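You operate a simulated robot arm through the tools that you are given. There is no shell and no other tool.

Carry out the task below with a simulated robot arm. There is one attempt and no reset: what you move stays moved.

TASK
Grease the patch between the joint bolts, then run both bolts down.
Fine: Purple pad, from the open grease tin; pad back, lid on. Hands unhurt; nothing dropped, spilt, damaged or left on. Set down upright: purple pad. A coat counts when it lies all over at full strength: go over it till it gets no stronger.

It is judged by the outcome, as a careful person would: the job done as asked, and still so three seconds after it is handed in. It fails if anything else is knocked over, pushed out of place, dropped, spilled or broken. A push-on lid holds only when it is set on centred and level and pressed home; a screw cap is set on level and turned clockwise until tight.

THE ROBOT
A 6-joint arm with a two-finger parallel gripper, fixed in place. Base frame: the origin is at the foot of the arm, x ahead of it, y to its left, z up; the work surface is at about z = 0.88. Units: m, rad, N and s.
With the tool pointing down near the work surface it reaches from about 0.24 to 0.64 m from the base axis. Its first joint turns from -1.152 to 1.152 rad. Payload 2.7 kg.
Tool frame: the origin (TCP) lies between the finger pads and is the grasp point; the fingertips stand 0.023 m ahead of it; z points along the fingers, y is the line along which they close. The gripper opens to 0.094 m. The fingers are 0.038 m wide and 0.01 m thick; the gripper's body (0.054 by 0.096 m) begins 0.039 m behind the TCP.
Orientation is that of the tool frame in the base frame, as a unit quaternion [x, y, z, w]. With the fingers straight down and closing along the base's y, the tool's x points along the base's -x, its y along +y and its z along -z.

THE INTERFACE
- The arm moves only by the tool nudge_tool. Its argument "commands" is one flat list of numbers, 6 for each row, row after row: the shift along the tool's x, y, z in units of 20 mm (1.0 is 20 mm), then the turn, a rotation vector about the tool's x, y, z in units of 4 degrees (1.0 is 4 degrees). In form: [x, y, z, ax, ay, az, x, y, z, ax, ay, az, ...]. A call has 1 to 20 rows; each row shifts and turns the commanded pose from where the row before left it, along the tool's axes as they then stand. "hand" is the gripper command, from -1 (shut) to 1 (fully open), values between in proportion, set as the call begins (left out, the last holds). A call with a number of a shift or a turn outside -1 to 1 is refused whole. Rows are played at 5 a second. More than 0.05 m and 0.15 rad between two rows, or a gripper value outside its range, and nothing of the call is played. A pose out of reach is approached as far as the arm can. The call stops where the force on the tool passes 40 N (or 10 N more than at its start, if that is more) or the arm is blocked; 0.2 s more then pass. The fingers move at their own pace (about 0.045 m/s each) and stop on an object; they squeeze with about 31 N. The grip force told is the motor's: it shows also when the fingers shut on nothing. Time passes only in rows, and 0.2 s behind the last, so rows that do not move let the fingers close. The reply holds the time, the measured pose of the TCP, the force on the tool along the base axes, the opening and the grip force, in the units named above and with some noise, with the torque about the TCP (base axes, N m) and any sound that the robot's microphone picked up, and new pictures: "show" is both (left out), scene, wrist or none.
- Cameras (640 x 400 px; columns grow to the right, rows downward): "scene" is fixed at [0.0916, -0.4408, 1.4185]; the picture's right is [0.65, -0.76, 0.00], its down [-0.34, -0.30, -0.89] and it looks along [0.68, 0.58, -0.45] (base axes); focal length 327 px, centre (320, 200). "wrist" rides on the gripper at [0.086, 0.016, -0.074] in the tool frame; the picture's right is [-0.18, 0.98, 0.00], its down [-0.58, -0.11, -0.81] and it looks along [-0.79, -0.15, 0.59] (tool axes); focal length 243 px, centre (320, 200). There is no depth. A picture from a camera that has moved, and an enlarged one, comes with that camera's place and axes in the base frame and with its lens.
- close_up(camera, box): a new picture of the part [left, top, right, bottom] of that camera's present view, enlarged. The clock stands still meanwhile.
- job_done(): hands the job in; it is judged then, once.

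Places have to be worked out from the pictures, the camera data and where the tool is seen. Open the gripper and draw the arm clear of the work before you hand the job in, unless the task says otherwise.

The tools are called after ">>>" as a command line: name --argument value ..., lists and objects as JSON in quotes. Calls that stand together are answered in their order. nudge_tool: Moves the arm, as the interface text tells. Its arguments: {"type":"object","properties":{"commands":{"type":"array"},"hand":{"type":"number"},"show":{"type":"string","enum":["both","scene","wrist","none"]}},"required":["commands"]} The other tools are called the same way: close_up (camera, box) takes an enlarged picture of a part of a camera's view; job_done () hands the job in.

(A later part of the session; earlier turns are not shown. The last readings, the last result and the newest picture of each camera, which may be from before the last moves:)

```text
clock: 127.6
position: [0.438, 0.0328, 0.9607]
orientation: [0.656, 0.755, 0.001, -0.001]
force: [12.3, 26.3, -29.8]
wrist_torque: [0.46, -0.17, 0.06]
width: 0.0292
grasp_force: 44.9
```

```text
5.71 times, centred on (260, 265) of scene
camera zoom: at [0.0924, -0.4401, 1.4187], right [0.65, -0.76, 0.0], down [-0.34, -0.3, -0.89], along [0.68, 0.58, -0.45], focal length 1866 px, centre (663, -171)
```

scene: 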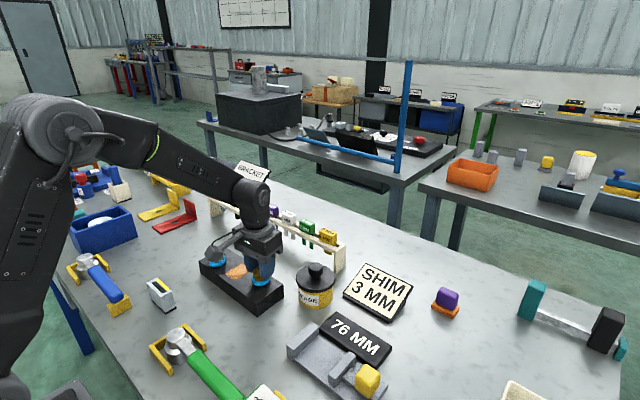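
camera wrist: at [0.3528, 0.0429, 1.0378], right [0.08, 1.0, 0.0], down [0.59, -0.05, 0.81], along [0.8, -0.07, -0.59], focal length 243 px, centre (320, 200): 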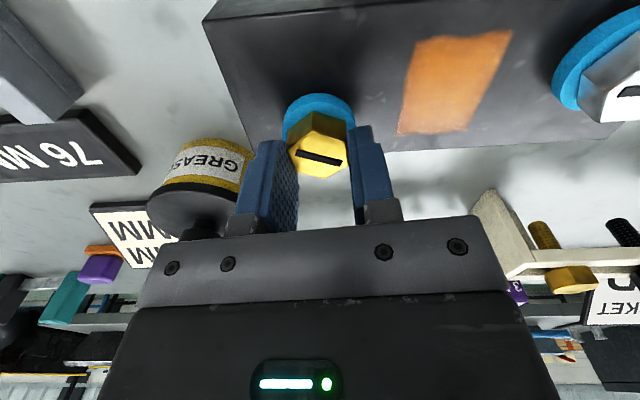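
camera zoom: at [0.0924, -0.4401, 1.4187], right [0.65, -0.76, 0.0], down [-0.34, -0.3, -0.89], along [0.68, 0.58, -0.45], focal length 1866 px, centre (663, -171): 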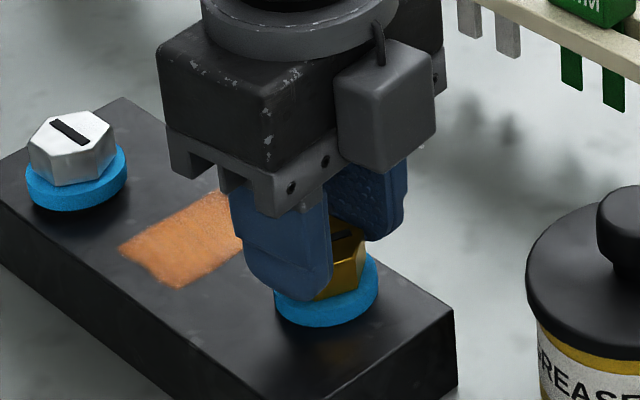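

112° turned and ~4.9 mm sunk; roughly 3 mm left. I relieve the loads again and turn 32° more.

>>> nudge_tool --commands '[0.134, 0.09, 0.0625, 0, 0, 0, 0, -0.007, 0.0087, 0, 0, 1, 0, -0.007, 0.0087, 0, 0, 1, 0, -0.007, 0.0087, 0, 0, 1, 0, -0.007, 0.0087, 0, 0, 1, 0, -0.007, 0.0087, 0, 0, 1, 0, -0.007, 0.0087, 0, 0, 1, 0, -0.007, 0.0087, 0, 0, 1, 0, -0.007, 0.0087, 0, 0, 1]' --show "none"

>>> close_up --camera "scene" --box '[220, 230, 300, 300]'

>>> close_up --camera "wrist" --box '[200, 80, 440, 230]'

```text
clock: 129.6
position: [0.4369, 0.0322, 0.9591]
orientation: [0.839, 0.544, -0.002, 0.0]
force: [-21.3, -21.4, 23.4]
wrist_torque: [-0.15, 0.34, 0.0]
width: 0.0294
grasp_force: 45.1
```

```text
5.71 times, centred on (260, 265) of scene
camera zoom: at [0.0907, -0.4415, 1.4183], right [0.65, -0.76, 0.0], down [-0.34, -0.29, -0.89], along [0.68, 0.58, -0.45], focal length 1866 px, centre (663, -171)
```

zoom: 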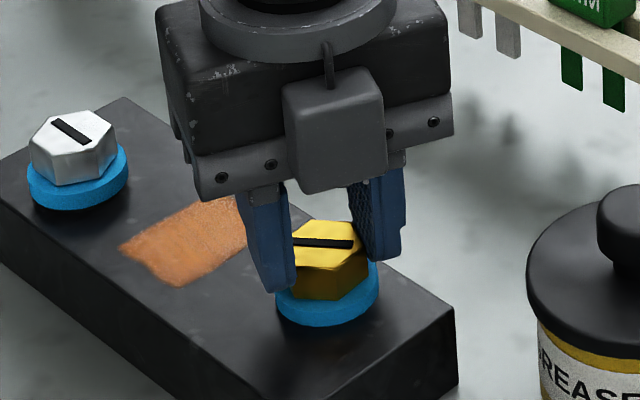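

```text
2.67 times, centred on (320, 155) of wrist
camera zoom: at [0.4878, 0.1056, 1.0338], right [0.82, -0.57, 0.0], down [-0.33, -0.48, 0.81], along [-0.46, -0.66, -0.59], focal length 647 px, centre (320, 320)
```

zoom: 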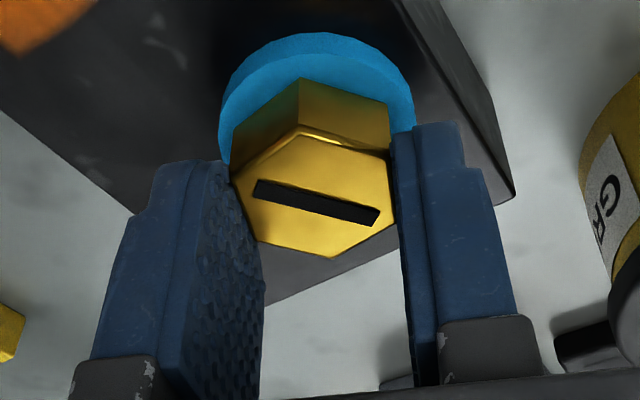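

Forces flipped to pushing up, so I over-fed z. I zoom in to see how much gap is left under the gold collar compared with the silver one.

>>> close_up --camera "scene" --box '[244, 262, 288, 290]'

>>> close_up --camera "scene" --box '[200, 242, 244, 270]'

```text
14.29 times, centred on (266, 276) of scene
camera zoom: at [0.0907, -0.4415, 1.4183], right [0.65, -0.76, 0.0], down [-0.34, -0.29, -0.89], along [0.68, 0.58, -0.45], focal length 4666 px, centre (1091, -886)
```

zoom: 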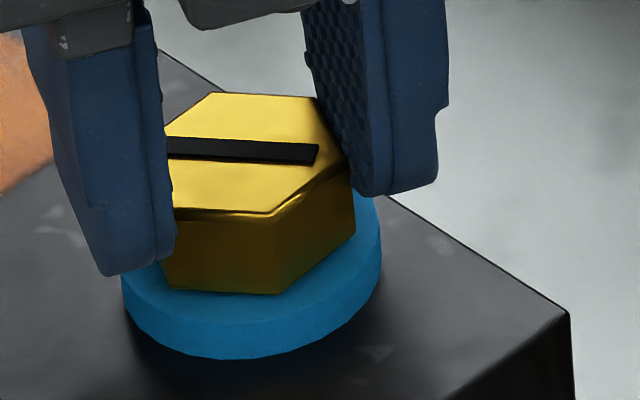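

```text
14.29 times, centred on (222, 256) of scene
camera zoom: at [0.0907, -0.4415, 1.4183], right [0.65, -0.76, 0.0], down [-0.34, -0.29, -0.89], along [0.68, 0.58, -0.45], focal length 4666 px, centre (1720, -600)
```

zoom: 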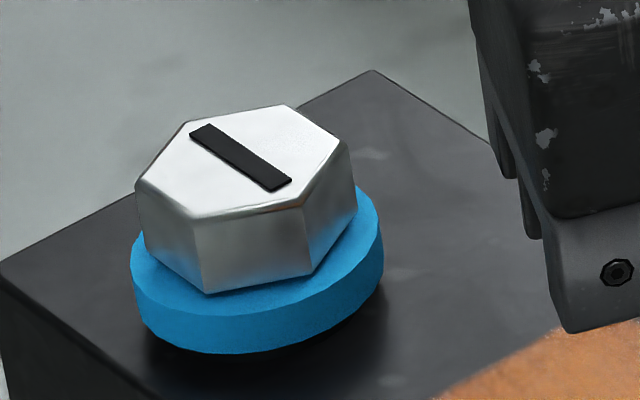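

I release, to zero out the side loads, and re-centre on the head in this orientation.

>>> nudge_tool --commands '[0, 0, 0, 0, 0, 0, 0, 0, 0, 0, 0, 0, 0, 0, 0, 0, 0, 0]' --hand -0.1

>>> close_up --camera "wrist" --box '[200, 80, 440, 230]'

>>> close_up --camera "scene" --box '[220, 230, 300, 300]'

```text
clock: 130.4
position: [0.4387, 0.0338, 0.9587]
orientation: [0.839, 0.545, 0.0, 0.002]
force: [0.1, 0.3, 0.0]
wrist_torque: [0.02, -0.01, -0.02]
width: 0.0422
grasp_force: 0.0
camera wrist: at [0.4888, 0.1072, 1.0331], right [0.82, -0.57, 0.0], down [-0.34, -0.49, 0.81], along [-0.46, -0.66, -0.59], focal length 243 px, centre (320, 200)
```

scene: 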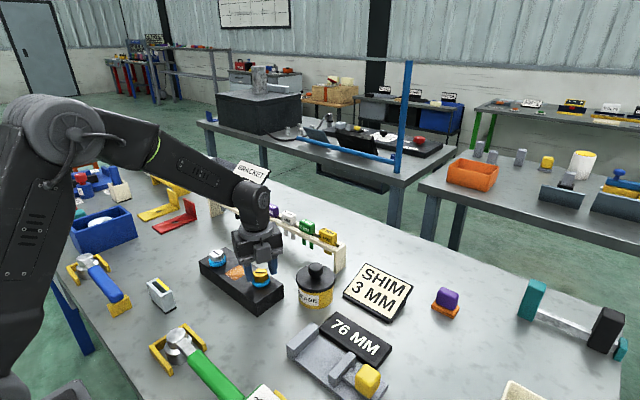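
wrist: 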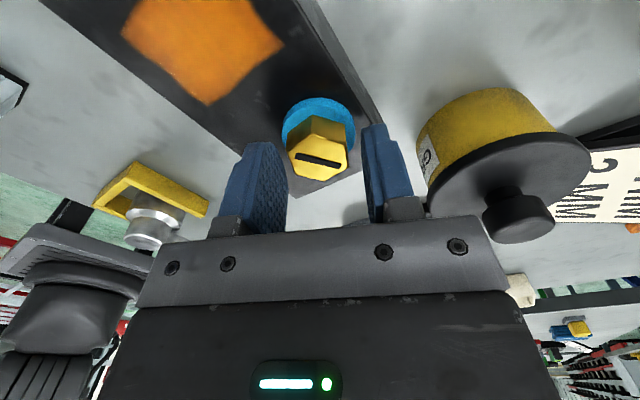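

```text
2.67 times, centred on (320, 155) of wrist
camera zoom: at [0.4888, 0.1072, 1.0331], right [0.82, -0.57, 0.0], down [-0.34, -0.49, 0.81], along [-0.46, -0.66, -0.59], focal length 647 px, centre (320, 320)
```

zoom: 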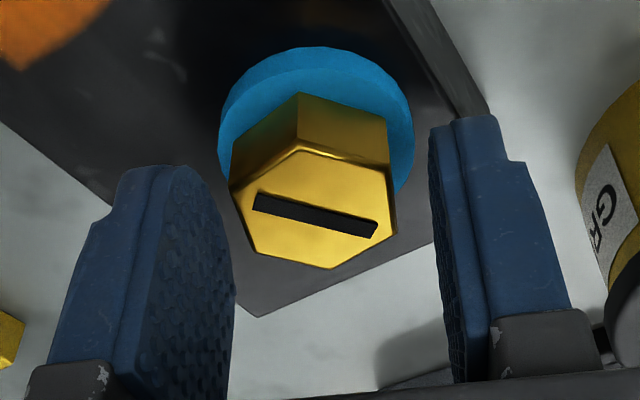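

```text
5.71 times, centred on (260, 265) of scene
camera zoom: at [0.0916, -0.4408, 1.4185], right [0.65, -0.76, 0.0], down [-0.34, -0.3, -0.89], along [0.68, 0.58, -0.45], focal length 1866 px, centre (663, -171)
```

zoom: 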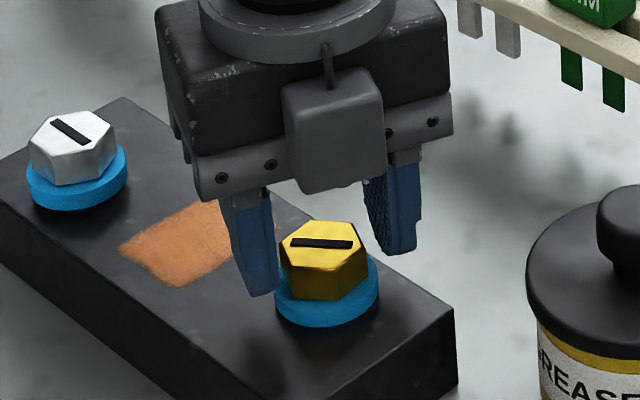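

Released: in the static view the gold bolt has sunk ~4.6 mm after 144° (≈11.6 mm/turn), and the TCP is now well centred on it. I re-grip and turn on with matching z feed.

>>> nudge_tool --commands '[0, -0.03, 0, 0, 0, 0, 0, 0, 0, 0, 0, 0, 0, 0, 0, 0, 0, 0]' --hand -1 --show "none"

>>> nudge_tool --commands '[0, 0, 0.0064, 0, 0, 1, 0, 0, 0.0064, 0, 0, 1, 0, 0, 0.0064, 0, 0, 1, 0, 0, 0.0064, 0, 0, 1, 0, 0, 0.0064, 0, 0, 1, 0, 0, 0.0064, 0, 0, 1, 0, 0, 0.0064, 0, 0, 1, 0, 0, 0.0064, 0, 0, 1, 0, 0, 0.0064, 0, 0, 1, 0, 0, 0.0064, 0, 0, 1]' --show "none"

```text
clock: 131.2
position: [0.4379, 0.0347, 0.9588]
orientation: [0.839, 0.544, 0.0, 0.001]
force: [3.2, -1.1, -4.5]
wrist_torque: [-0.03, -0.08, -0.03]
width: 0.0295
grasp_force: 45.3
```

```text
clock: 133.4
position: [0.4384, 0.0354, 0.9575]
orientation: [0.975, 0.224, 0.0, 0.0]
force: [-1.4, 3.4, -11.7]
wrist_torque: [0.44, -0.84, 0.04]
width: 0.0294
grasp_force: 45.1
```

Excellent: side forces stay tiny. I continue 48° more.

>>> nudge_tool --commands '[0, 0, 0.015, 0, 0, 1, 0, 0, 0.007, 0, 0, 1, 0, 0, 0.007, 0, 0, 1, 0, 0, 0.007, 0, 0, 1, 0, 0, 0.007, 0, 0, 1, 0, 0, 0.007, 0, 0, 1, 0, 0, 0.007, 0, 0, 1, 0, 0, 0.007, 0, 0, 1, 0, 0, 0.007, 0, 0, 1, 0, 0, 0.007, 0, 0, 1]' --show "none"

>>> close_up --camera "scene" --box '[220, 230, 300, 300]'

```text
clock: 134.1
position: [0.4368, 0.0337, 0.9568]
orientation: [0.989, 0.147, -0.001, -0.011]
force: [-1.0, 8.5, -0.1]
wrist_torque: [0.14, 0.22, 0.01]
width: 0.0296
grasp_force: 45.4
out of reach, approached as far as the arm can: row 3
stopped in row 3: the force on the tool passed its limit at 56 N (the readings are from after the stop); the commanded pose is now the measured one
```

```text
5.71 times, centred on (260, 265) of scene
camera zoom: at [0.0916, -0.4406, 1.4185], right [0.65, -0.76, 0.0], down [-0.34, -0.3, -0.89], along [0.68, 0.58, -0.45], focal length 1866 px, centre (663, -171)
```

zoom: 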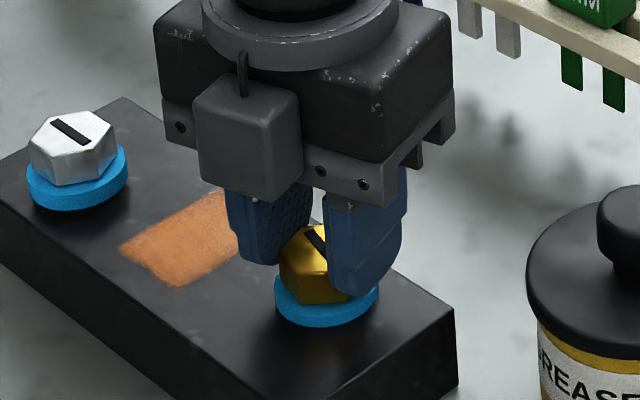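

The last wrist joint hit its limit at yaw ≈163° (193° of turning so far). I release, lift slightly, fix the small tilt and look at the remaining gap.

>>> nudge_tool --commands '[0, 0, 0, 0, 0, 0, 0, 0, 0, 0, 0, 0, 0, 0, -0.2, -0.31, 0, 0]' --hand -0.05

>>> close_up --camera "scene" --box '[220, 230, 300, 300]'

>>> close_up --camera "scene" --box '[244, 262, 288, 290]'

```text
clock: 134.9
position: [0.4372, 0.0285, 0.9597]
orientation: [0.989, 0.15, 0.001, -0.003]
force: [0.0, -0.1, 0.0]
wrist_torque: [0.03, 0.04, 0.02]
width: 0.0447
grasp_force: 0.1
out of reach, approached as far as the arm can: row 3
camera wrist: at [0.5263, 0.0386, 1.0354], right [0.12, -0.99, -0.01], down [-0.59, -0.07, 0.81], along [-0.8, -0.09, -0.59], focal length 243 px, centre (320, 200)
```

scene: 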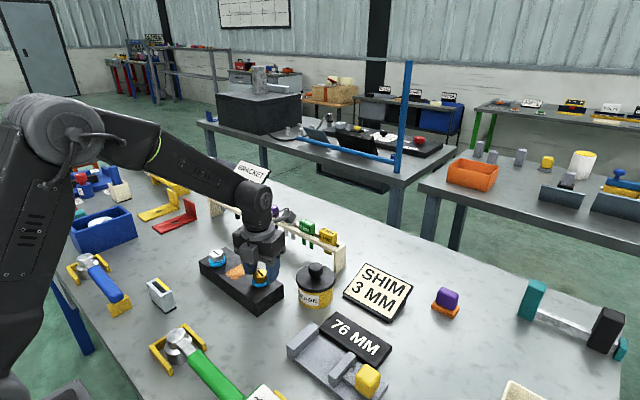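
wrist: 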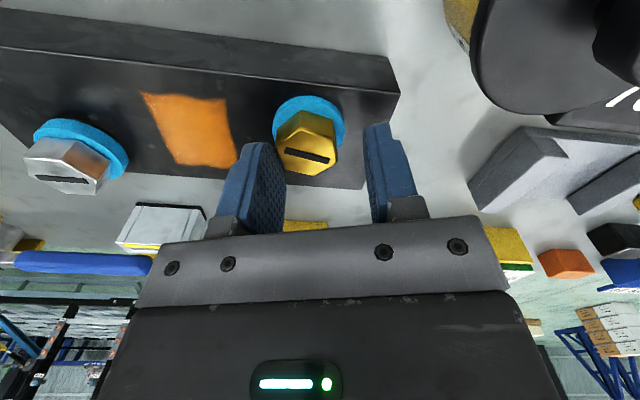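

```text
5.71 times, centred on (260, 265) of scene
camera zoom: at [0.0916, -0.4408, 1.4185], right [0.65, -0.76, 0.0], down [-0.34, -0.3, -0.89], along [0.68, 0.58, -0.45], focal length 1866 px, centre (663, -171)
```

zoom: 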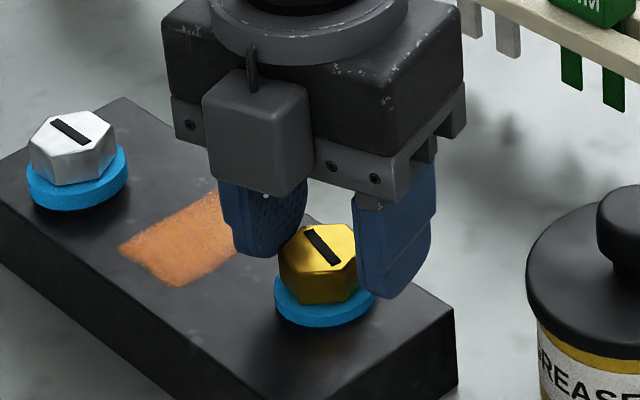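

```text
14.29 times, centred on (266, 276) of scene
camera zoom: at [0.0916, -0.4408, 1.4185], right [0.65, -0.76, 0.0], down [-0.34, -0.3, -0.89], along [0.68, 0.58, -0.45], focal length 4666 px, centre (1091, -886)
```

zoom: 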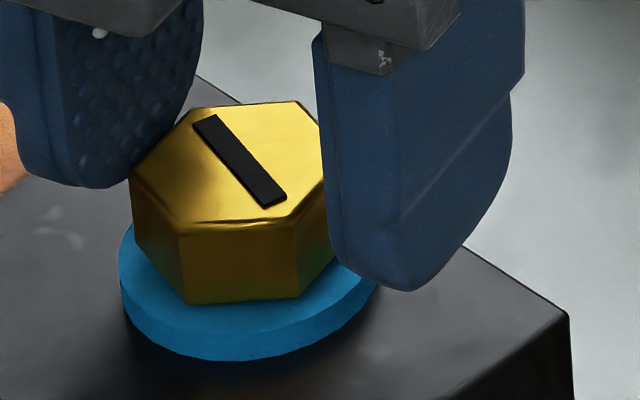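

The head has sunk ~7 mm in 193°, while the blue collar is now down on the block (it seems to be compressing). I lift off, unwind the wrist 120° and re-centre to keep turning until it stops.

>>> nudge_tool --commands '[0, 0, -1, 0, 0, 0, 0, 0, 0, 0, 0, -1, 0, 0, 0, 0, 0, -1, 0, 0, 0, 0, 0, -1, 0, 0, 0, 0, 0, -1, 0, 0, 0, 0, 0, -1, 0, 0, 0, 0, 0, -1, 0, 0, 0, 0, 0, -1, 0, 0, 0, 0, 0, -1, 0, 0, 0, 0, 0, -1, 0, 0, 0, 0, 0, -1, 0, 0, 0, 0, 0, -1, 0, 0, 0, 0, 0, -1, 0, 0, 0, 0, 0, -1, 0, 0, 0, 0, 0, -1, 0, 0, 0, 0, 0, -1]' --show "none"

>>> nudge_tool --commands '[0, 0, 0, 0, 0, -1, 0, 0, 0, 0, 0, -1, 0, 0, 0, 0, 0, -1, 0, 0, 0, 0, 0, -1, 0, 0, 0, 0, 0, -1, 0, 0, 0, 0, 0, -1, 0, 0, 0, 0, 0, -1, 0, 0, 0, 0, 0, -1, 0, 0, 0, 0, 0, -1, 0, 0, 0, 0, 0, -1, 0, 0, 0, 0, 0, -1, 0, 0, 0, 0, 0, -1, 0, 0, 0, 0, 0, -1, 0, 0, 0, 0, 0, -1, 0, 0, 0, 0, 0, -1]'

>>> close_up --camera "scene" --box '[244, 262, 288, 290]'

>>> close_up --camera "wrist" --box '[200, 60, 440, 210]'

```text
clock: 138.3
position: [0.4385, 0.0284, 0.9817]
orientation: [0.782, 0.623, 0.0, 0.001]
force: [-0.4, -0.8, 0.0]
wrist_torque: [0.02, 0.0, -0.01]
width: 0.0446
grasp_force: 0.0
```

```text
clock: 141.5
position: [0.4371, 0.029, 0.9802]
orientation: [0.367, 0.93, 0.0, 0.001]
force: [-0.4, -0.4, -0.3]
wrist_torque: [0.02, 0.0, -0.01]
width: 0.0448
grasp_force: 0.0
camera wrist: at [0.3865, 0.1005, 1.0551], right [0.81, 0.59, 0.0], down [0.35, -0.47, 0.81], along [0.48, -0.65, -0.59], focal length 243 px, centre (320, 200)
```

scene: 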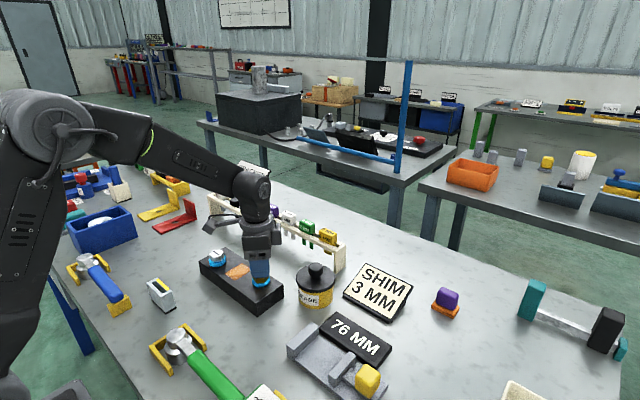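
wrist: 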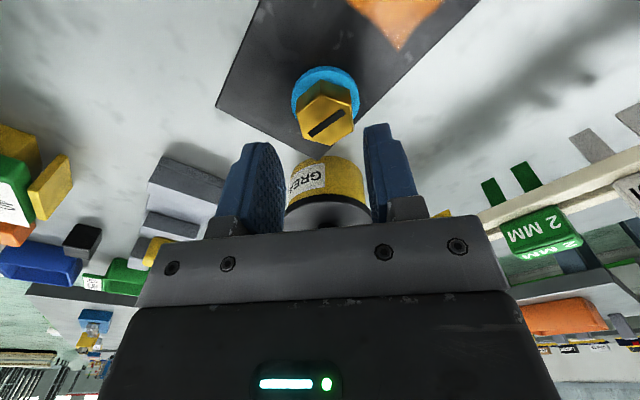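

```text
14.29 times, centred on (266, 276) of scene
camera zoom: at [0.0916, -0.4408, 1.4185], right [0.65, -0.76, 0.0], down [-0.34, -0.3, -0.89], along [0.68, 0.58, -0.45], focal length 4666 px, centre (1091, -886)
```

zoom: 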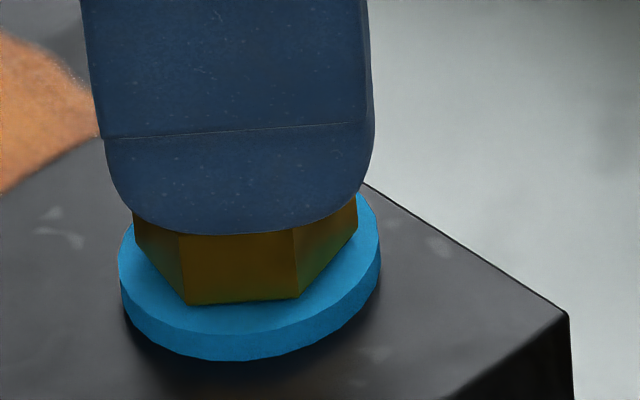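

```text
2.67 times, centred on (320, 135) of wrist
camera zoom: at [0.3865, 0.1005, 1.0551], right [0.81, 0.59, 0.0], down [0.35, -0.47, 0.81], along [0.48, -0.65, -0.59], focal length 647 px, centre (320, 373)
```

zoom: 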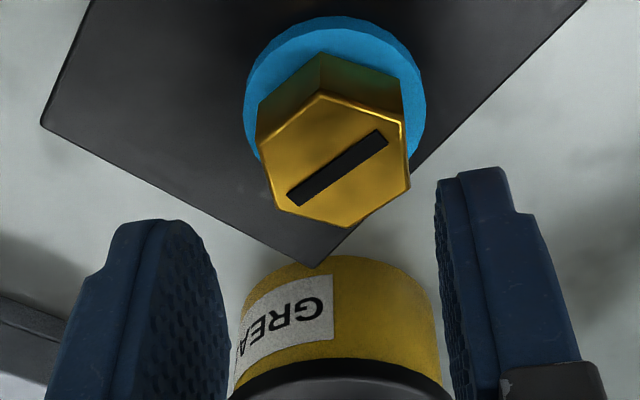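

The head is aligned with the fingers again (hex symmetry). I re-centre (+3 mm x, +3.8 mm y in tool axes), lower to the head and re-grip.

>>> nudge_tool --commands '[0.15, 0.19, 0, 0, 0, 0, 0, 0, 0.6, 0, 0, 0, 0, 0, 0.62, 0, 0, 0, 0, 0, 0, 0, 0, 0]' --show "wrist"

>>> close_up --camera "wrist" --box '[200, 80, 440, 230]'

>>> close_up --camera "scene" --box '[244, 252, 288, 290]'

```text
clock: 142.5
position: [0.4393, 0.0347, 0.9557]
orientation: [0.367, 0.93, -0.001, 0.001]
force: [0.4, 0.2, 0.6]
wrist_torque: [0.02, 0.04, 0.02]
width: 0.0449
grasp_force: 0.1
camera wrist: at [0.3864, 0.1054, 1.0302], right [0.81, 0.59, 0.0], down [0.35, -0.48, 0.81], along [0.48, -0.65, -0.59], focal length 243 px, centre (320, 200)
```

wrist: 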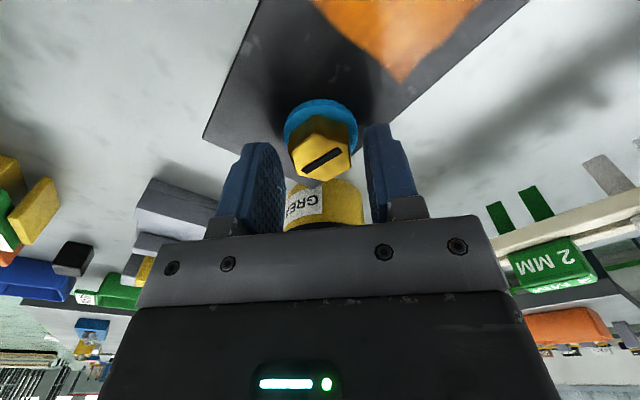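

```text
2.67 times, centred on (320, 155) of wrist
camera zoom: at [0.3864, 0.1054, 1.0302], right [0.81, 0.59, 0.0], down [0.35, -0.48, 0.81], along [0.48, -0.65, -0.59], focal length 647 px, centre (320, 320)
```

zoom: 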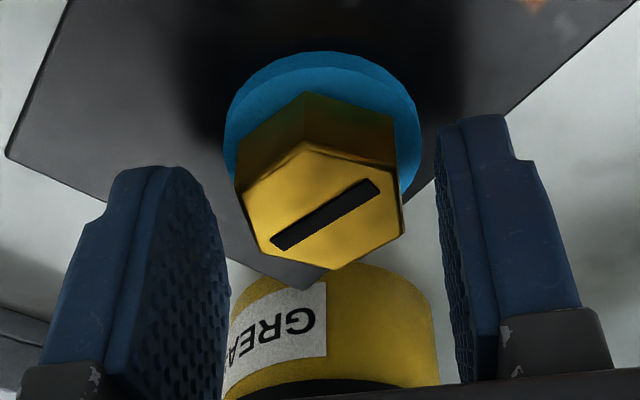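

```text
10.53 times, centred on (266, 271) of scene
camera zoom: at [0.0916, -0.4408, 1.4185], right [0.65, -0.76, 0.0], down [-0.34, -0.3, -0.89], along [0.68, 0.58, -0.45], focal length 3438 px, centre (888, -547)
```

zoom: 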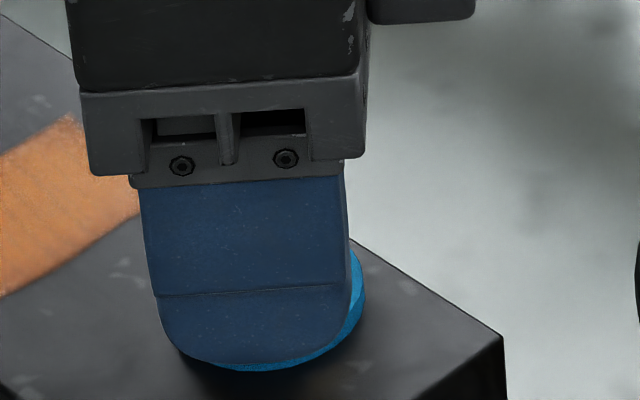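

Centred. I lower 3 mm more for a fuller grip on the head, then close.

>>> nudge_tool --commands '[0, 0, 0.15, 0, 0, 0, 0, 0, 0, 0, 0, 0]' --show "none"

>>> nudge_tool --commands '[0, 0, 0, 0, 0, 0, 0, 0, 0, 0, 0, 0, 0, 0, 0, 0, 0, 0]' --hand -1 --show "none"

>>> nudge_tool --commands '[0, 0, 0.0064, 0, 0, 1, 0, 0, 0.0064, 0, 0, 1, 0, 0, 0.0064, 0, 0, 1, 0, 0, 0.0064, 0, 0, 1, 0, 0, 0.0064, 0, 0, 1, 0, 0, 0.0064, 0, 0, 1]' --show "none"

```text
clock: 143.1
position: [0.4385, 0.0328, 0.9524]
orientation: [0.367, 0.93, -0.001, 0.001]
force: [0.1, 0.1, -0.6]
wrist_torque: [-0.01, 0.01, -0.04]
width: 0.045
grasp_force: 0.0
```

```text
clock: 143.9
position: [0.4392, 0.035, 0.953]
orientation: [0.368, 0.93, 0.0, 0.002]
force: [6.4, 7.6, -4.7]
wrist_torque: [0.02, -0.24, 0.06]
width: 0.0296
grasp_force: 45.0
```

```text
clock: 145.3
position: [0.4397, 0.0344, 0.9523]
orientation: [0.553, 0.833, -0.001, 0.001]
force: [6.8, 8.4, -14.2]
wrist_torque: [0.1, -0.06, 0.07]
width: 0.0294
grasp_force: 44.6
```

Turning on smoothly (217° total). I continue another 40°.

>>> nudge_tool --commands '[0, 0.03, 0.025, 0, 0, 1, 0, 0, 0.0075, 0, 0, 1, 0, 0, 0.0075, 0, 0, 1, 0, 0, 0.0075, 0, 0, 1, 0, 0, 0.0075, 0, 0, 1, 0, 0, 0.0075, 0, 0, 1, 0, 0, 0.0075, 0, 0, 1, 0, 0, 0.0075, 0, 0, 1, 0, 0, 0.0075, 0, 0, 1, 0, 0, 0.0075, 0, 0, 1]' --show "none"

>>> close_up --camera "scene" --box '[244, 262, 288, 290]'

>>> close_up --camera "wrist" --box '[200, 80, 440, 230]'

```text
clock: 147.5
position: [0.4375, 0.0327, 0.9511]
orientation: [0.804, 0.594, -0.001, 0.0]
force: [-20.4, 3.1, -0.9]
wrist_torque: [0.52, 0.28, 0.44]
width: 0.0294
grasp_force: 45.3
```

```text
14.29 times, centred on (266, 276) of scene
camera zoom: at [0.0911, -0.4408, 1.4185], right [0.65, -0.76, 0.0], down [-0.34, -0.3, -0.89], along [0.68, 0.58, -0.45], focal length 4666 px, centre (1091, -886)
```

zoom: 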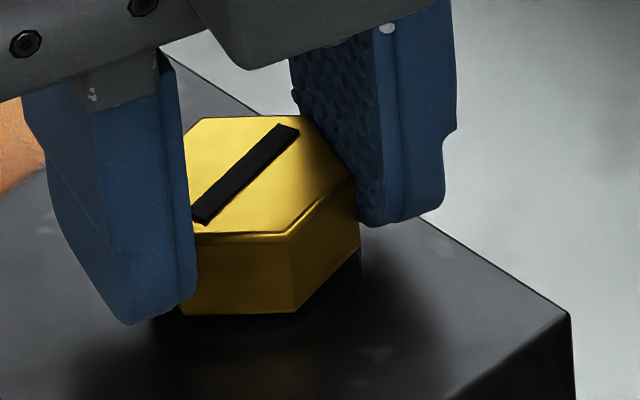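

```text
2.67 times, centred on (320, 155) of wrist
camera zoom: at [0.4793, 0.1125, 1.025], right [0.89, -0.47, 0.0], down [-0.27, -0.52, 0.81], along [-0.38, -0.72, -0.59], focal length 647 px, centre (320, 320)
```

zoom: 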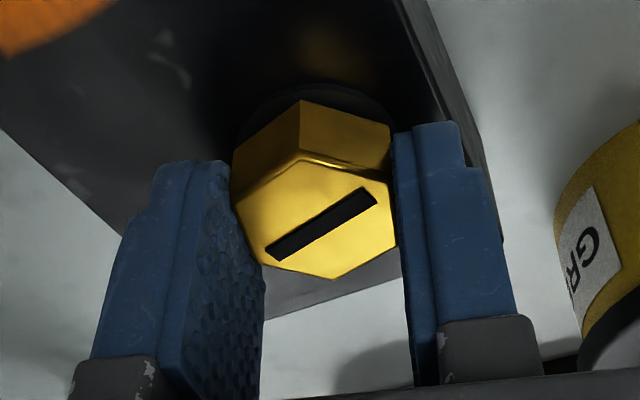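

The blue band has disappeared under the gold head and the turning torque rose to 0.44 N·m: it is down against its seat. I snug it 4° more to confirm it has stopped.

>>> nudge_tool --commands '[0, 0, 0, 0, 0, 1, 0, 0, 0, 0, 0, 0]'

>>> close_up --camera "wrist" --box '[200, 80, 440, 230]'

>>> close_up --camera "scene" --box '[244, 262, 288, 290]'

```text
clock: 148.1
position: [0.4379, 0.0333, 0.9502]
orientation: [0.825, 0.565, -0.002, 0.001]
force: [-17.9, 4.5, -3.4]
wrist_torque: [-0.55, 0.49, 0.29]
width: 0.0295
grasp_force: 45.2
camera wrist: at [0.4846, 0.1095, 1.0249], right [0.85, -0.53, 0.0], down [-0.31, -0.5, 0.81], along [-0.43, -0.69, -0.59], focal length 243 px, centre (320, 200)
```

scene: 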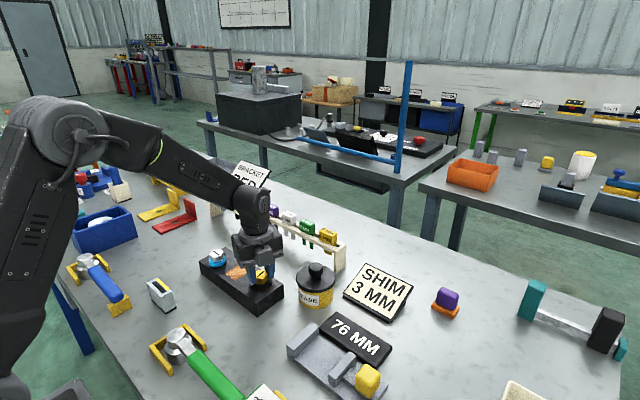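
wrist: 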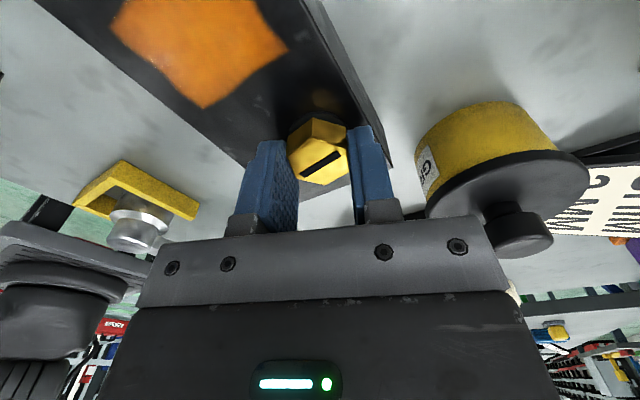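

```text
2.67 times, centred on (320, 155) of wrist
camera zoom: at [0.4846, 0.1095, 1.0249], right [0.85, -0.53, 0.0], down [-0.31, -0.5, 0.81], along [-0.43, -0.69, -0.59], focal length 647 px, centre (320, 320)
```

zoom: 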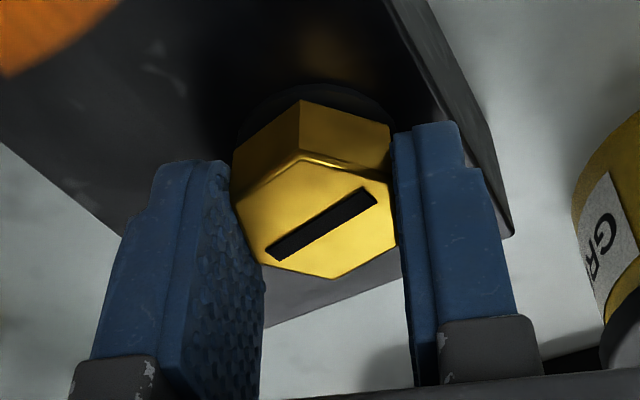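

```text
14.29 times, centred on (266, 276) of scene
camera zoom: at [0.0912, -0.4407, 1.4185], right [0.65, -0.76, 0.0], down [-0.34, -0.3, -0.89], along [0.68, 0.58, -0.45], focal length 4666 px, centre (1091, -886)
```

zoom: 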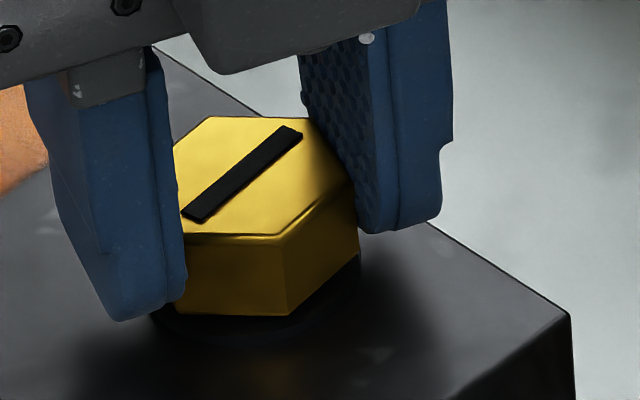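

The head is still moving with the fingers, so not yet a hard stop. I turn 12° more while watching the torque.

>>> nudge_tool --commands '[-0.02, -0.05, 0.0075, 0, 0, 1, 0, 0, 0.0075, 0, 0, 1, 0, 0, 0.0075, 0, 0, 1, 0, 0, 0, 0, 0, 0]'

>>> close_up --camera "wrist" --box '[200, 80, 440, 230]'

>>> close_up --camera "scene" --box '[244, 262, 288, 290]'

```text
clock: 149.1
position: [0.4382, 0.0339, 0.9511]
orientation: [0.881, 0.474, -0.001, 0.0]
force: [-8.2, 4.8, -17.1]
wrist_torque: [-0.15, 0.12, 0.42]
width: 0.0295
grasp_force: 45.4
camera wrist: at [0.4989, 0.0981, 1.0247], right [0.72, -0.69, 0.0], down [-0.41, -0.42, 0.81], along [-0.56, -0.58, -0.59], focal length 243 px, centre (320, 200)
```

scene: 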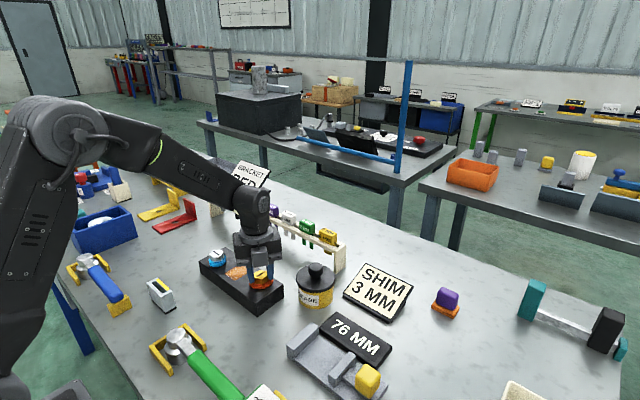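
wrist: 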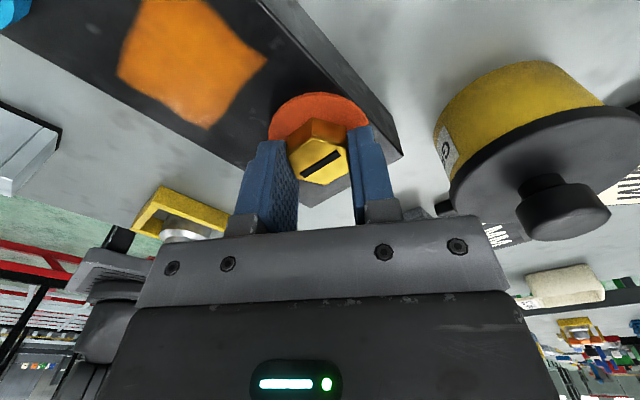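

```text
2.67 times, centred on (320, 155) of wrist
camera zoom: at [0.4989, 0.0981, 1.0247], right [0.72, -0.69, 0.0], down [-0.41, -0.42, 0.81], along [-0.56, -0.58, -0.59], focal length 647 px, centre (320, 320)
```

zoom: 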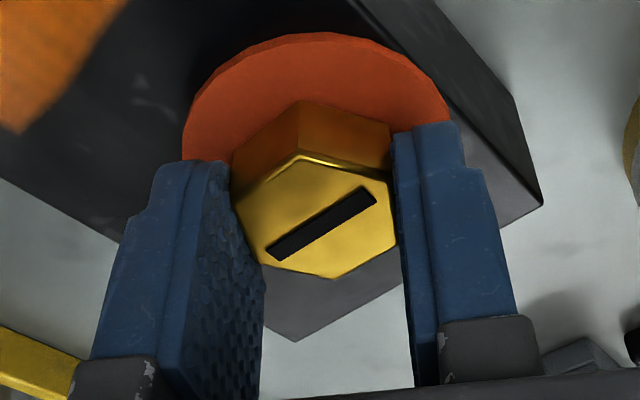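

```text
14.29 times, centred on (266, 276) of scene
camera zoom: at [0.0916, -0.4407, 1.4185], right [0.65, -0.76, 0.0], down [-0.34, -0.3, -0.89], along [0.68, 0.58, -0.45], focal length 4666 px, centre (1091, -886)
```

zoom: 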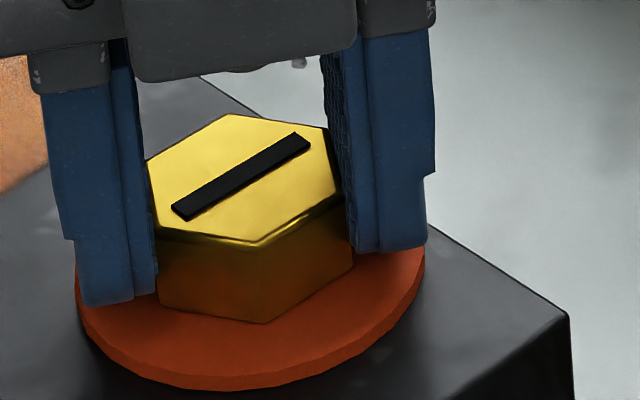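

The ring turned red and spread — that signals overrunning. I back off immediately by ~14° toward the state where neither blue nor red shows.

>>> nudge_tool --commands '[0, 0, -0.0075, 0, 0, -1, 0, 0, -0.0075, 0, 0, -1, 0, 0, -0.0075, 0, 0, -1, 0, 0, -0.004, 0, 0, -0.5, 0, 0, 0, 0, 0, 0]'

>>> close_up --camera "wrist" --box '[200, 80, 440, 230]'

>>> close_up --camera "scene" --box '[244, 262, 288, 290]'

```text
clock: 150.3
position: [0.4366, 0.0348, 0.9514]
orientation: [0.814, 0.58, 0.0, 0.002]
force: [-6.4, 4.7, -21.0]
wrist_torque: [0.77, -0.12, -0.23]
width: 0.0295
grasp_force: 44.9
camera wrist: at [0.4815, 0.1112, 1.0254], right [0.87, -0.49, 0.0], down [-0.29, -0.51, 0.81], along [-0.4, -0.7, -0.59], focal length 243 px, centre (320, 200)
```

scene: 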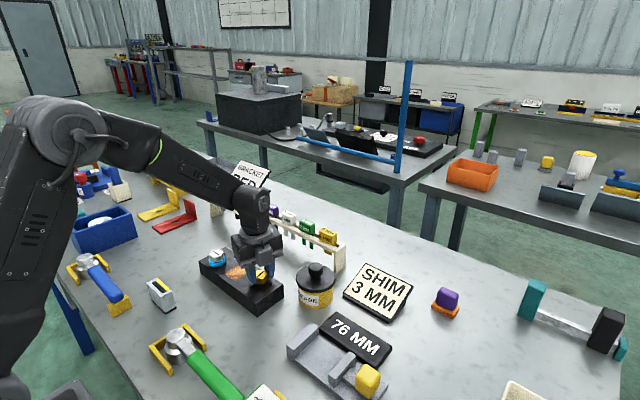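
wrist: 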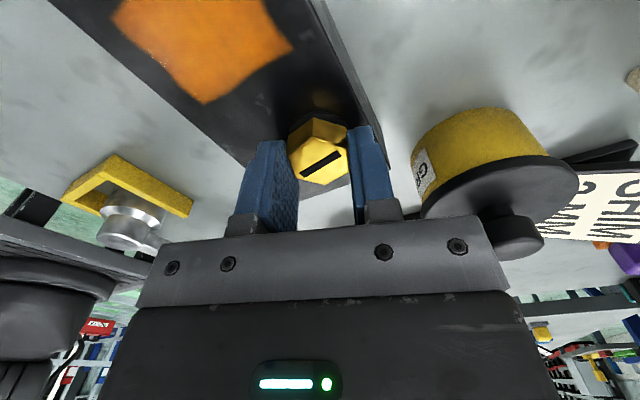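

```text
2.67 times, centred on (320, 155) of wrist
camera zoom: at [0.4815, 0.1112, 1.0254], right [0.87, -0.49, 0.0], down [-0.29, -0.51, 0.81], along [-0.4, -0.7, -0.59], focal length 647 px, centre (320, 320)
```

zoom: 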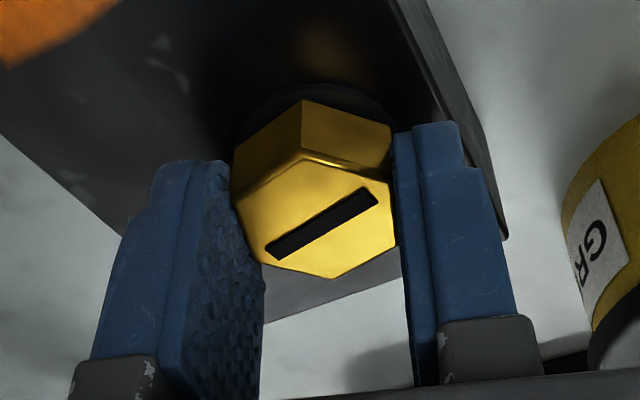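

```text
14.29 times, centred on (266, 276) of scene
camera zoom: at [0.0917, -0.4407, 1.4185], right [0.65, -0.76, 0.0], down [-0.34, -0.3, -0.89], along [0.68, 0.58, -0.45], focal length 4666 px, centre (1091, -886)
```

zoom: 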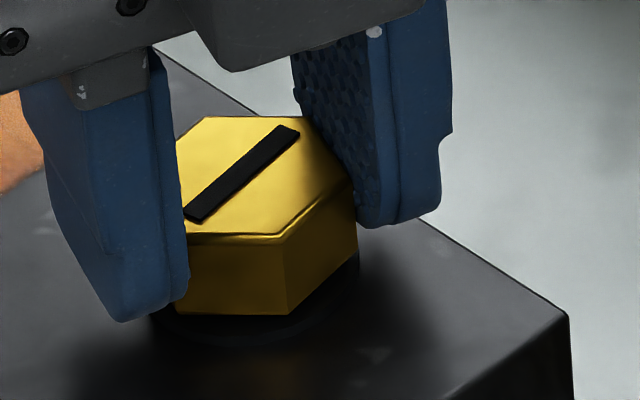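

Back to the dark state: neither blue nor red. I release the head and check that it stays so.

>>> nudge_tool --commands '[0, 0, 0, 0, 0, 0, 0, 0, 0, 0, 0, 0, 0, 0, 0, 0, 0, 0]' --hand 0 --show "none"

>>> close_up --camera "scene" --box '[244, 262, 288, 290]'

>>> close_up --camera "wrist" --box '[200, 80, 440, 230]'

```text
clock: 151.1
position: [0.4387, 0.0342, 0.9522]
orientation: [0.815, 0.58, 0.0, 0.002]
force: [0.8, 0.8, 0.1]
wrist_torque: [0.01, 0.0, -0.02]
width: 0.0468
grasp_force: 0.0
```

```text
14.29 times, centred on (266, 276) of scene
camera zoom: at [0.0916, -0.4409, 1.4185], right [0.65, -0.76, 0.0], down [-0.34, -0.3, -0.89], along [0.68, 0.58, -0.45], focal length 4666 px, centre (1091, -886)
```

zoom: 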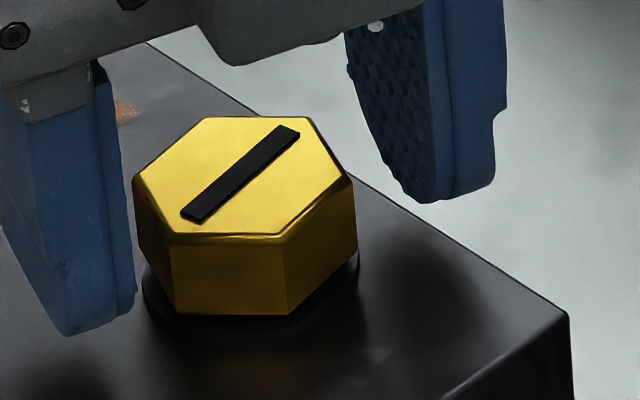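

```text
2.67 times, centred on (320, 155) of wrist
camera zoom: at [0.4819, 0.1111, 1.0264], right [0.87, -0.5, 0.0], down [-0.3, -0.51, 0.81], along [-0.4, -0.7, -0.59], focal length 647 px, centre (320, 320)
```

zoom: 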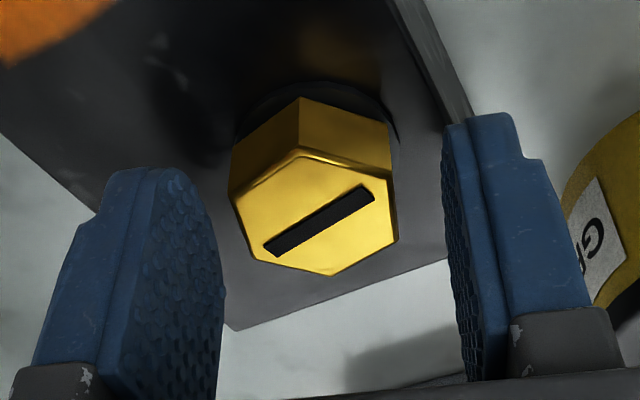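

The gold bolt sits flush with only the dark flange showing. Now the silver bolt: I lift clear and unwind the wrist (about 259°) so that I can do its whole run in one go.

>>> nudge_tool --commands '[0, 0, -0.85, 0, 0, 0, 0, 0, -0.85, 0, 0, 0, 0, 0, -0.85, 0, 0, 0, 0, 0, 0, 0, 0, -1, 0, 0, 0, 0, 0, -1, 0, 0, 0, 0, 0, -1, 0, 0, 0, 0, 0, -1, 0, 0, 0, 0, 0, -1, 0, 0, 0, 0, 0, -1, 0, 0, 0, 0, 0, -1, 0, 0, 0, 0, 0, -1, 0, 0, 0, 0, 0, -1, 0, 0, 0, 0, 0, -1, 0, 0, 0, 0, 0, -1, 0, 0, 0, 0, 0, -1, 0, 0, 0, 0, 0, -1, 0, 0, 0, 0, 0, -1, 0, 0, 0, 0, 0, -1, 0, 0, 0, 0, 0, -1, 0, 0, 0, 0, 0, -1]' --show "none"

>>> nudge_tool --commands '[0, 0, 0, 0, 0, -1, 0, 0, 0, 0, 0, -1, 0, 0, 0, 0, 0, -1, 0, 0, 0, 0, 0, -1, 0, 0, 0, 0, 0, -1, 0, 0, 0, 0, 0, -1, 0, 0, 0, 0, 0, -1, 0, 0, 0, 0, 0, -1, 0, 0, 0, 0, 0, -1, 0, 0, 0, 0, 0, -1, 0, 0, 0, 0, 0, -1, 0, 0, 0, 0, 0, -1, 0, 0, 0, 0, 0, -1, 0, 0, 0, 0, 0, -1, 0, 0, 0, 0, 0, -1, 0, 0, 0, 0, 0, -1, 0, 0, 0, 0, 0, -1, 0, 0, 0, 0, 0, -1, 0, 0, 0, 0, 0, -1, 0, 0, 0, 0, 0, -1]' --show "scene"

>>> close_up --camera "scene" --box '[190, 230, 300, 305]'

```text
clock: 155.3
position: [0.4377, 0.0335, 1.0027]
orientation: [0.35, 0.937, -0.001, 0.001]
force: [-0.1, -0.3, 0.2]
wrist_torque: [0.03, 0.0, 0.02]
width: 0.047
grasp_force: 0.0
```

```text
clock: 159.5
position: [0.4383, 0.0338, 1.0016]
orientation: [-0.334, 0.943, -0.003, 0.0]
force: [0.0, -0.7, 0.6]
wrist_torque: [-0.01, 0.0, -0.03]
width: 0.0469
grasp_force: 0.1
```

scene: 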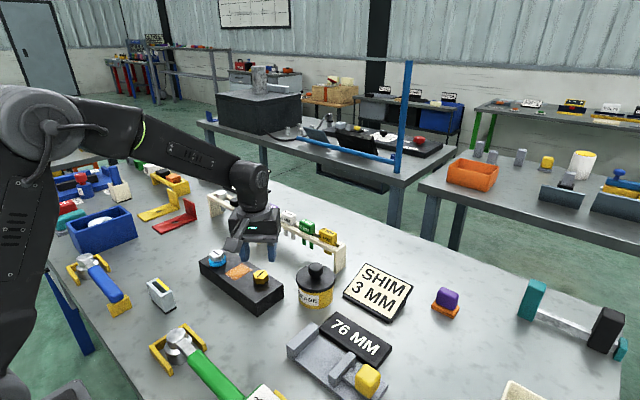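

```text
5.33 times, centred on (245, 268) of scene
camera zoom: at [0.0916, -0.4408, 1.4185], right [0.65, -0.76, 0.0], down [-0.34, -0.3, -0.89], along [0.68, 0.58, -0.45], focal length 1742 px, centre (720, -160)
```

zoom: 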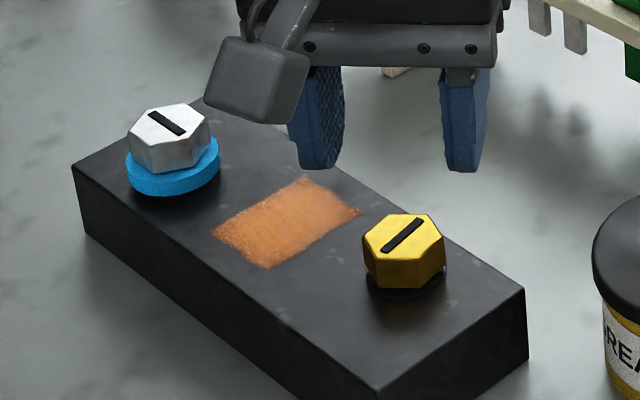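

Gold looks right in the clear view. I move over to the silver bolt at about (0.414, 0.1655) and continue unwinding.

>>> nudge_tool --commands '[-0.533, 0.98, 0, 0, 0, 0, -0.533, 0.98, 0, 0, 0, 0, -0.533, 0.98, 0, 0, 0, 0, -0.533, 0.98, 0, 0, 0, 0, -0.533, 0.98, 0, 0, 0, 0, -0.533, 0.98, 0, 0, 0, 0, 0, 0, 0, 0, 0, -1, 0, 0, 0, 0, 0, -1, 0, 0, 0, 0, 0, -1, 0, 0, 0, 0, 0, -1, 0, 0, 0, 0, 0, -1, 0, 0, 0, 0, 0, -1, 0, 0, 0, 0, 0, -1, 0, 0, 0, 0, 0, -1, 0, 0, 0, 0, 0, -1, 0, 0, 0, 0, 0, -1, 0, 0, 0, 0, 0, -1, 0, 0, 0, 0, 0, -1, 0, 0, 0, 0, 0, -0.75]'

>>> close_up --camera "wrist" --box '[200, 40, 440, 190]'

```text
clock: 163.5
position: [0.4151, 0.1665, 1.0017]
orientation: [0.708, -0.707, 0.0, 0.0]
force: [0.8, 1.0, -0.5]
wrist_torque: [-0.01, 0.02, 0.01]
width: 0.0471
grasp_force: 0.1
camera wrist: at [0.3985, 0.0802, 1.0766], right [-0.98, 0.18, 0.0], down [0.11, 0.58, 0.81], along [0.15, 0.79, -0.59], focal length 243 px, centre (320, 200)
```

scene: 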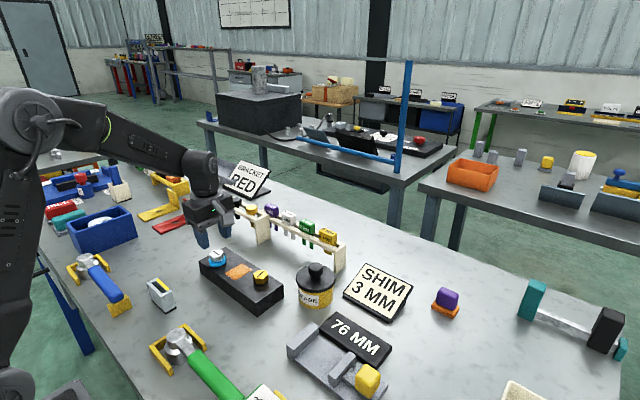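
wrist: 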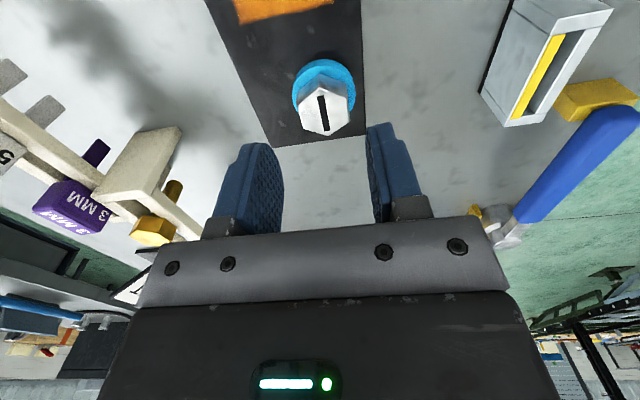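

```text
2.67 times, centred on (320, 115) of wrist
camera zoom: at [0.3985, 0.0802, 1.0766], right [-0.98, 0.18, 0.0], down [0.11, 0.58, 0.81], along [0.15, 0.79, -0.59], focal length 647 px, centre (320, 427)
```

zoom: 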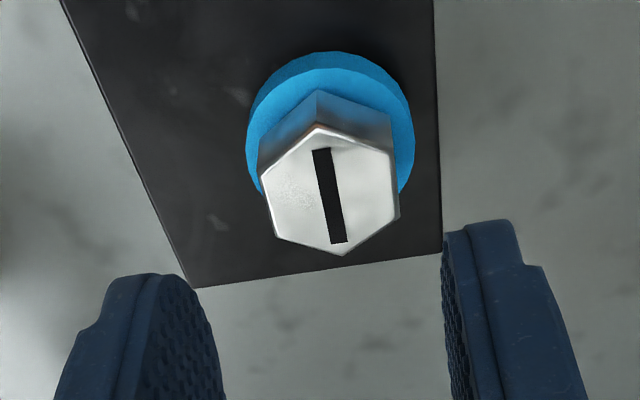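

At yaw -90° the silver head shows ~2 mm and ~1.5 mm offsets, which puts it at about (0.413, 0.165). I correct and unwind a further 60° to yaw -150°.

>>> nudge_tool --commands '[0.075, 0.11, 0, 0, 0, -1, 0, 0, 0, 0, 0, -1, 0, 0, 0, 0, 0, -1, 0, 0, 0, 0, 0, -1, 0, 0, 0, 0, 0, -1, 0, 0, 0, 0, 0, -1, 0, 0, 0, 0, 0, -1, 0, 0, 0, 0, 0, -1, 0, 0, 0, 0, 0, -1, 0, 0, 0, 0, 0, -1, 0, 0, 0, 0, 0, -1, 0, 0, 0, 0, 0, -1, 0, 0, 0, 0, 0, -1, 0, 0, 0, 0, 0, -1, 0, 0, 0, 0, 0, -1]'

>>> close_up --camera "wrist" --box '[200, 40, 440, 190]'

```text
clock: 166.7
position: [0.4123, 0.1646, 1.0023]
orientation: [0.966, -0.26, 0.001, 0.002]
force: [-0.3, -0.7, 0.4]
wrist_torque: [-0.04, -0.01, 0.02]
width: 0.047
grasp_force: 0.0
camera wrist: at [0.4794, 0.1075, 1.0767], right [-0.65, -0.76, 0.0], down [-0.45, 0.39, 0.8], along [-0.61, 0.52, -0.59], focal length 243 px, centre (320, 200)
```

scene: 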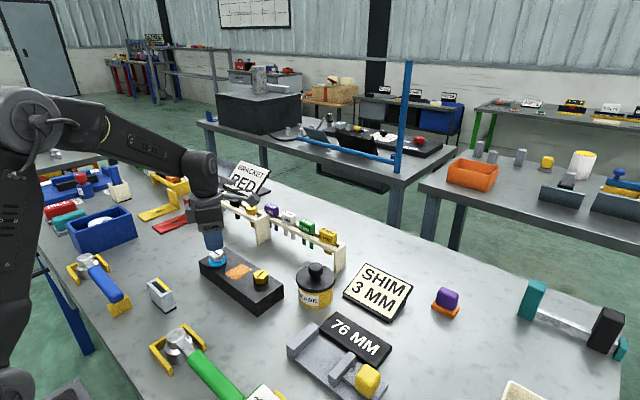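
wrist: 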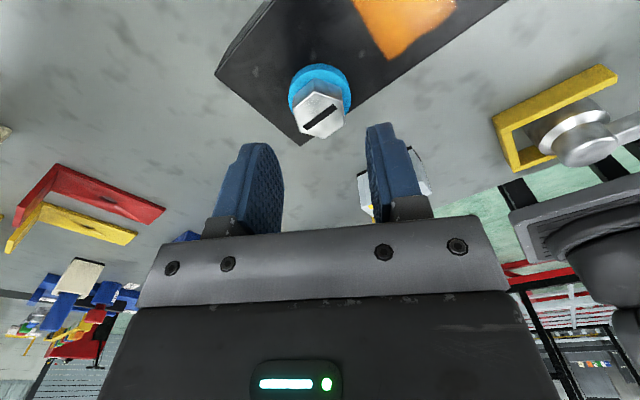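

```text
2.67 times, centred on (320, 115) of wrist
camera zoom: at [0.4794, 0.1075, 1.0767], right [-0.65, -0.76, 0.0], down [-0.45, 0.39, 0.8], along [-0.61, 0.52, -0.59], focal length 647 px, centre (320, 427)
```

zoom: 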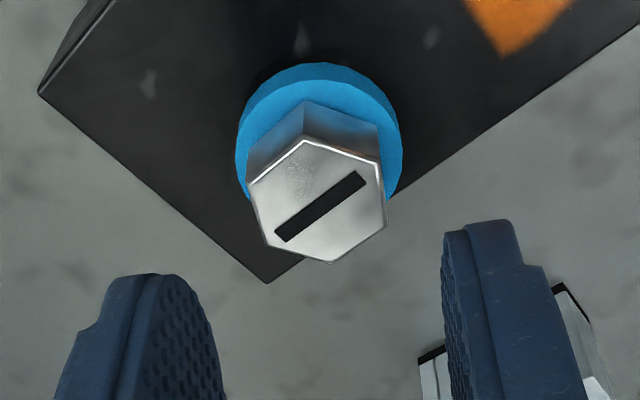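

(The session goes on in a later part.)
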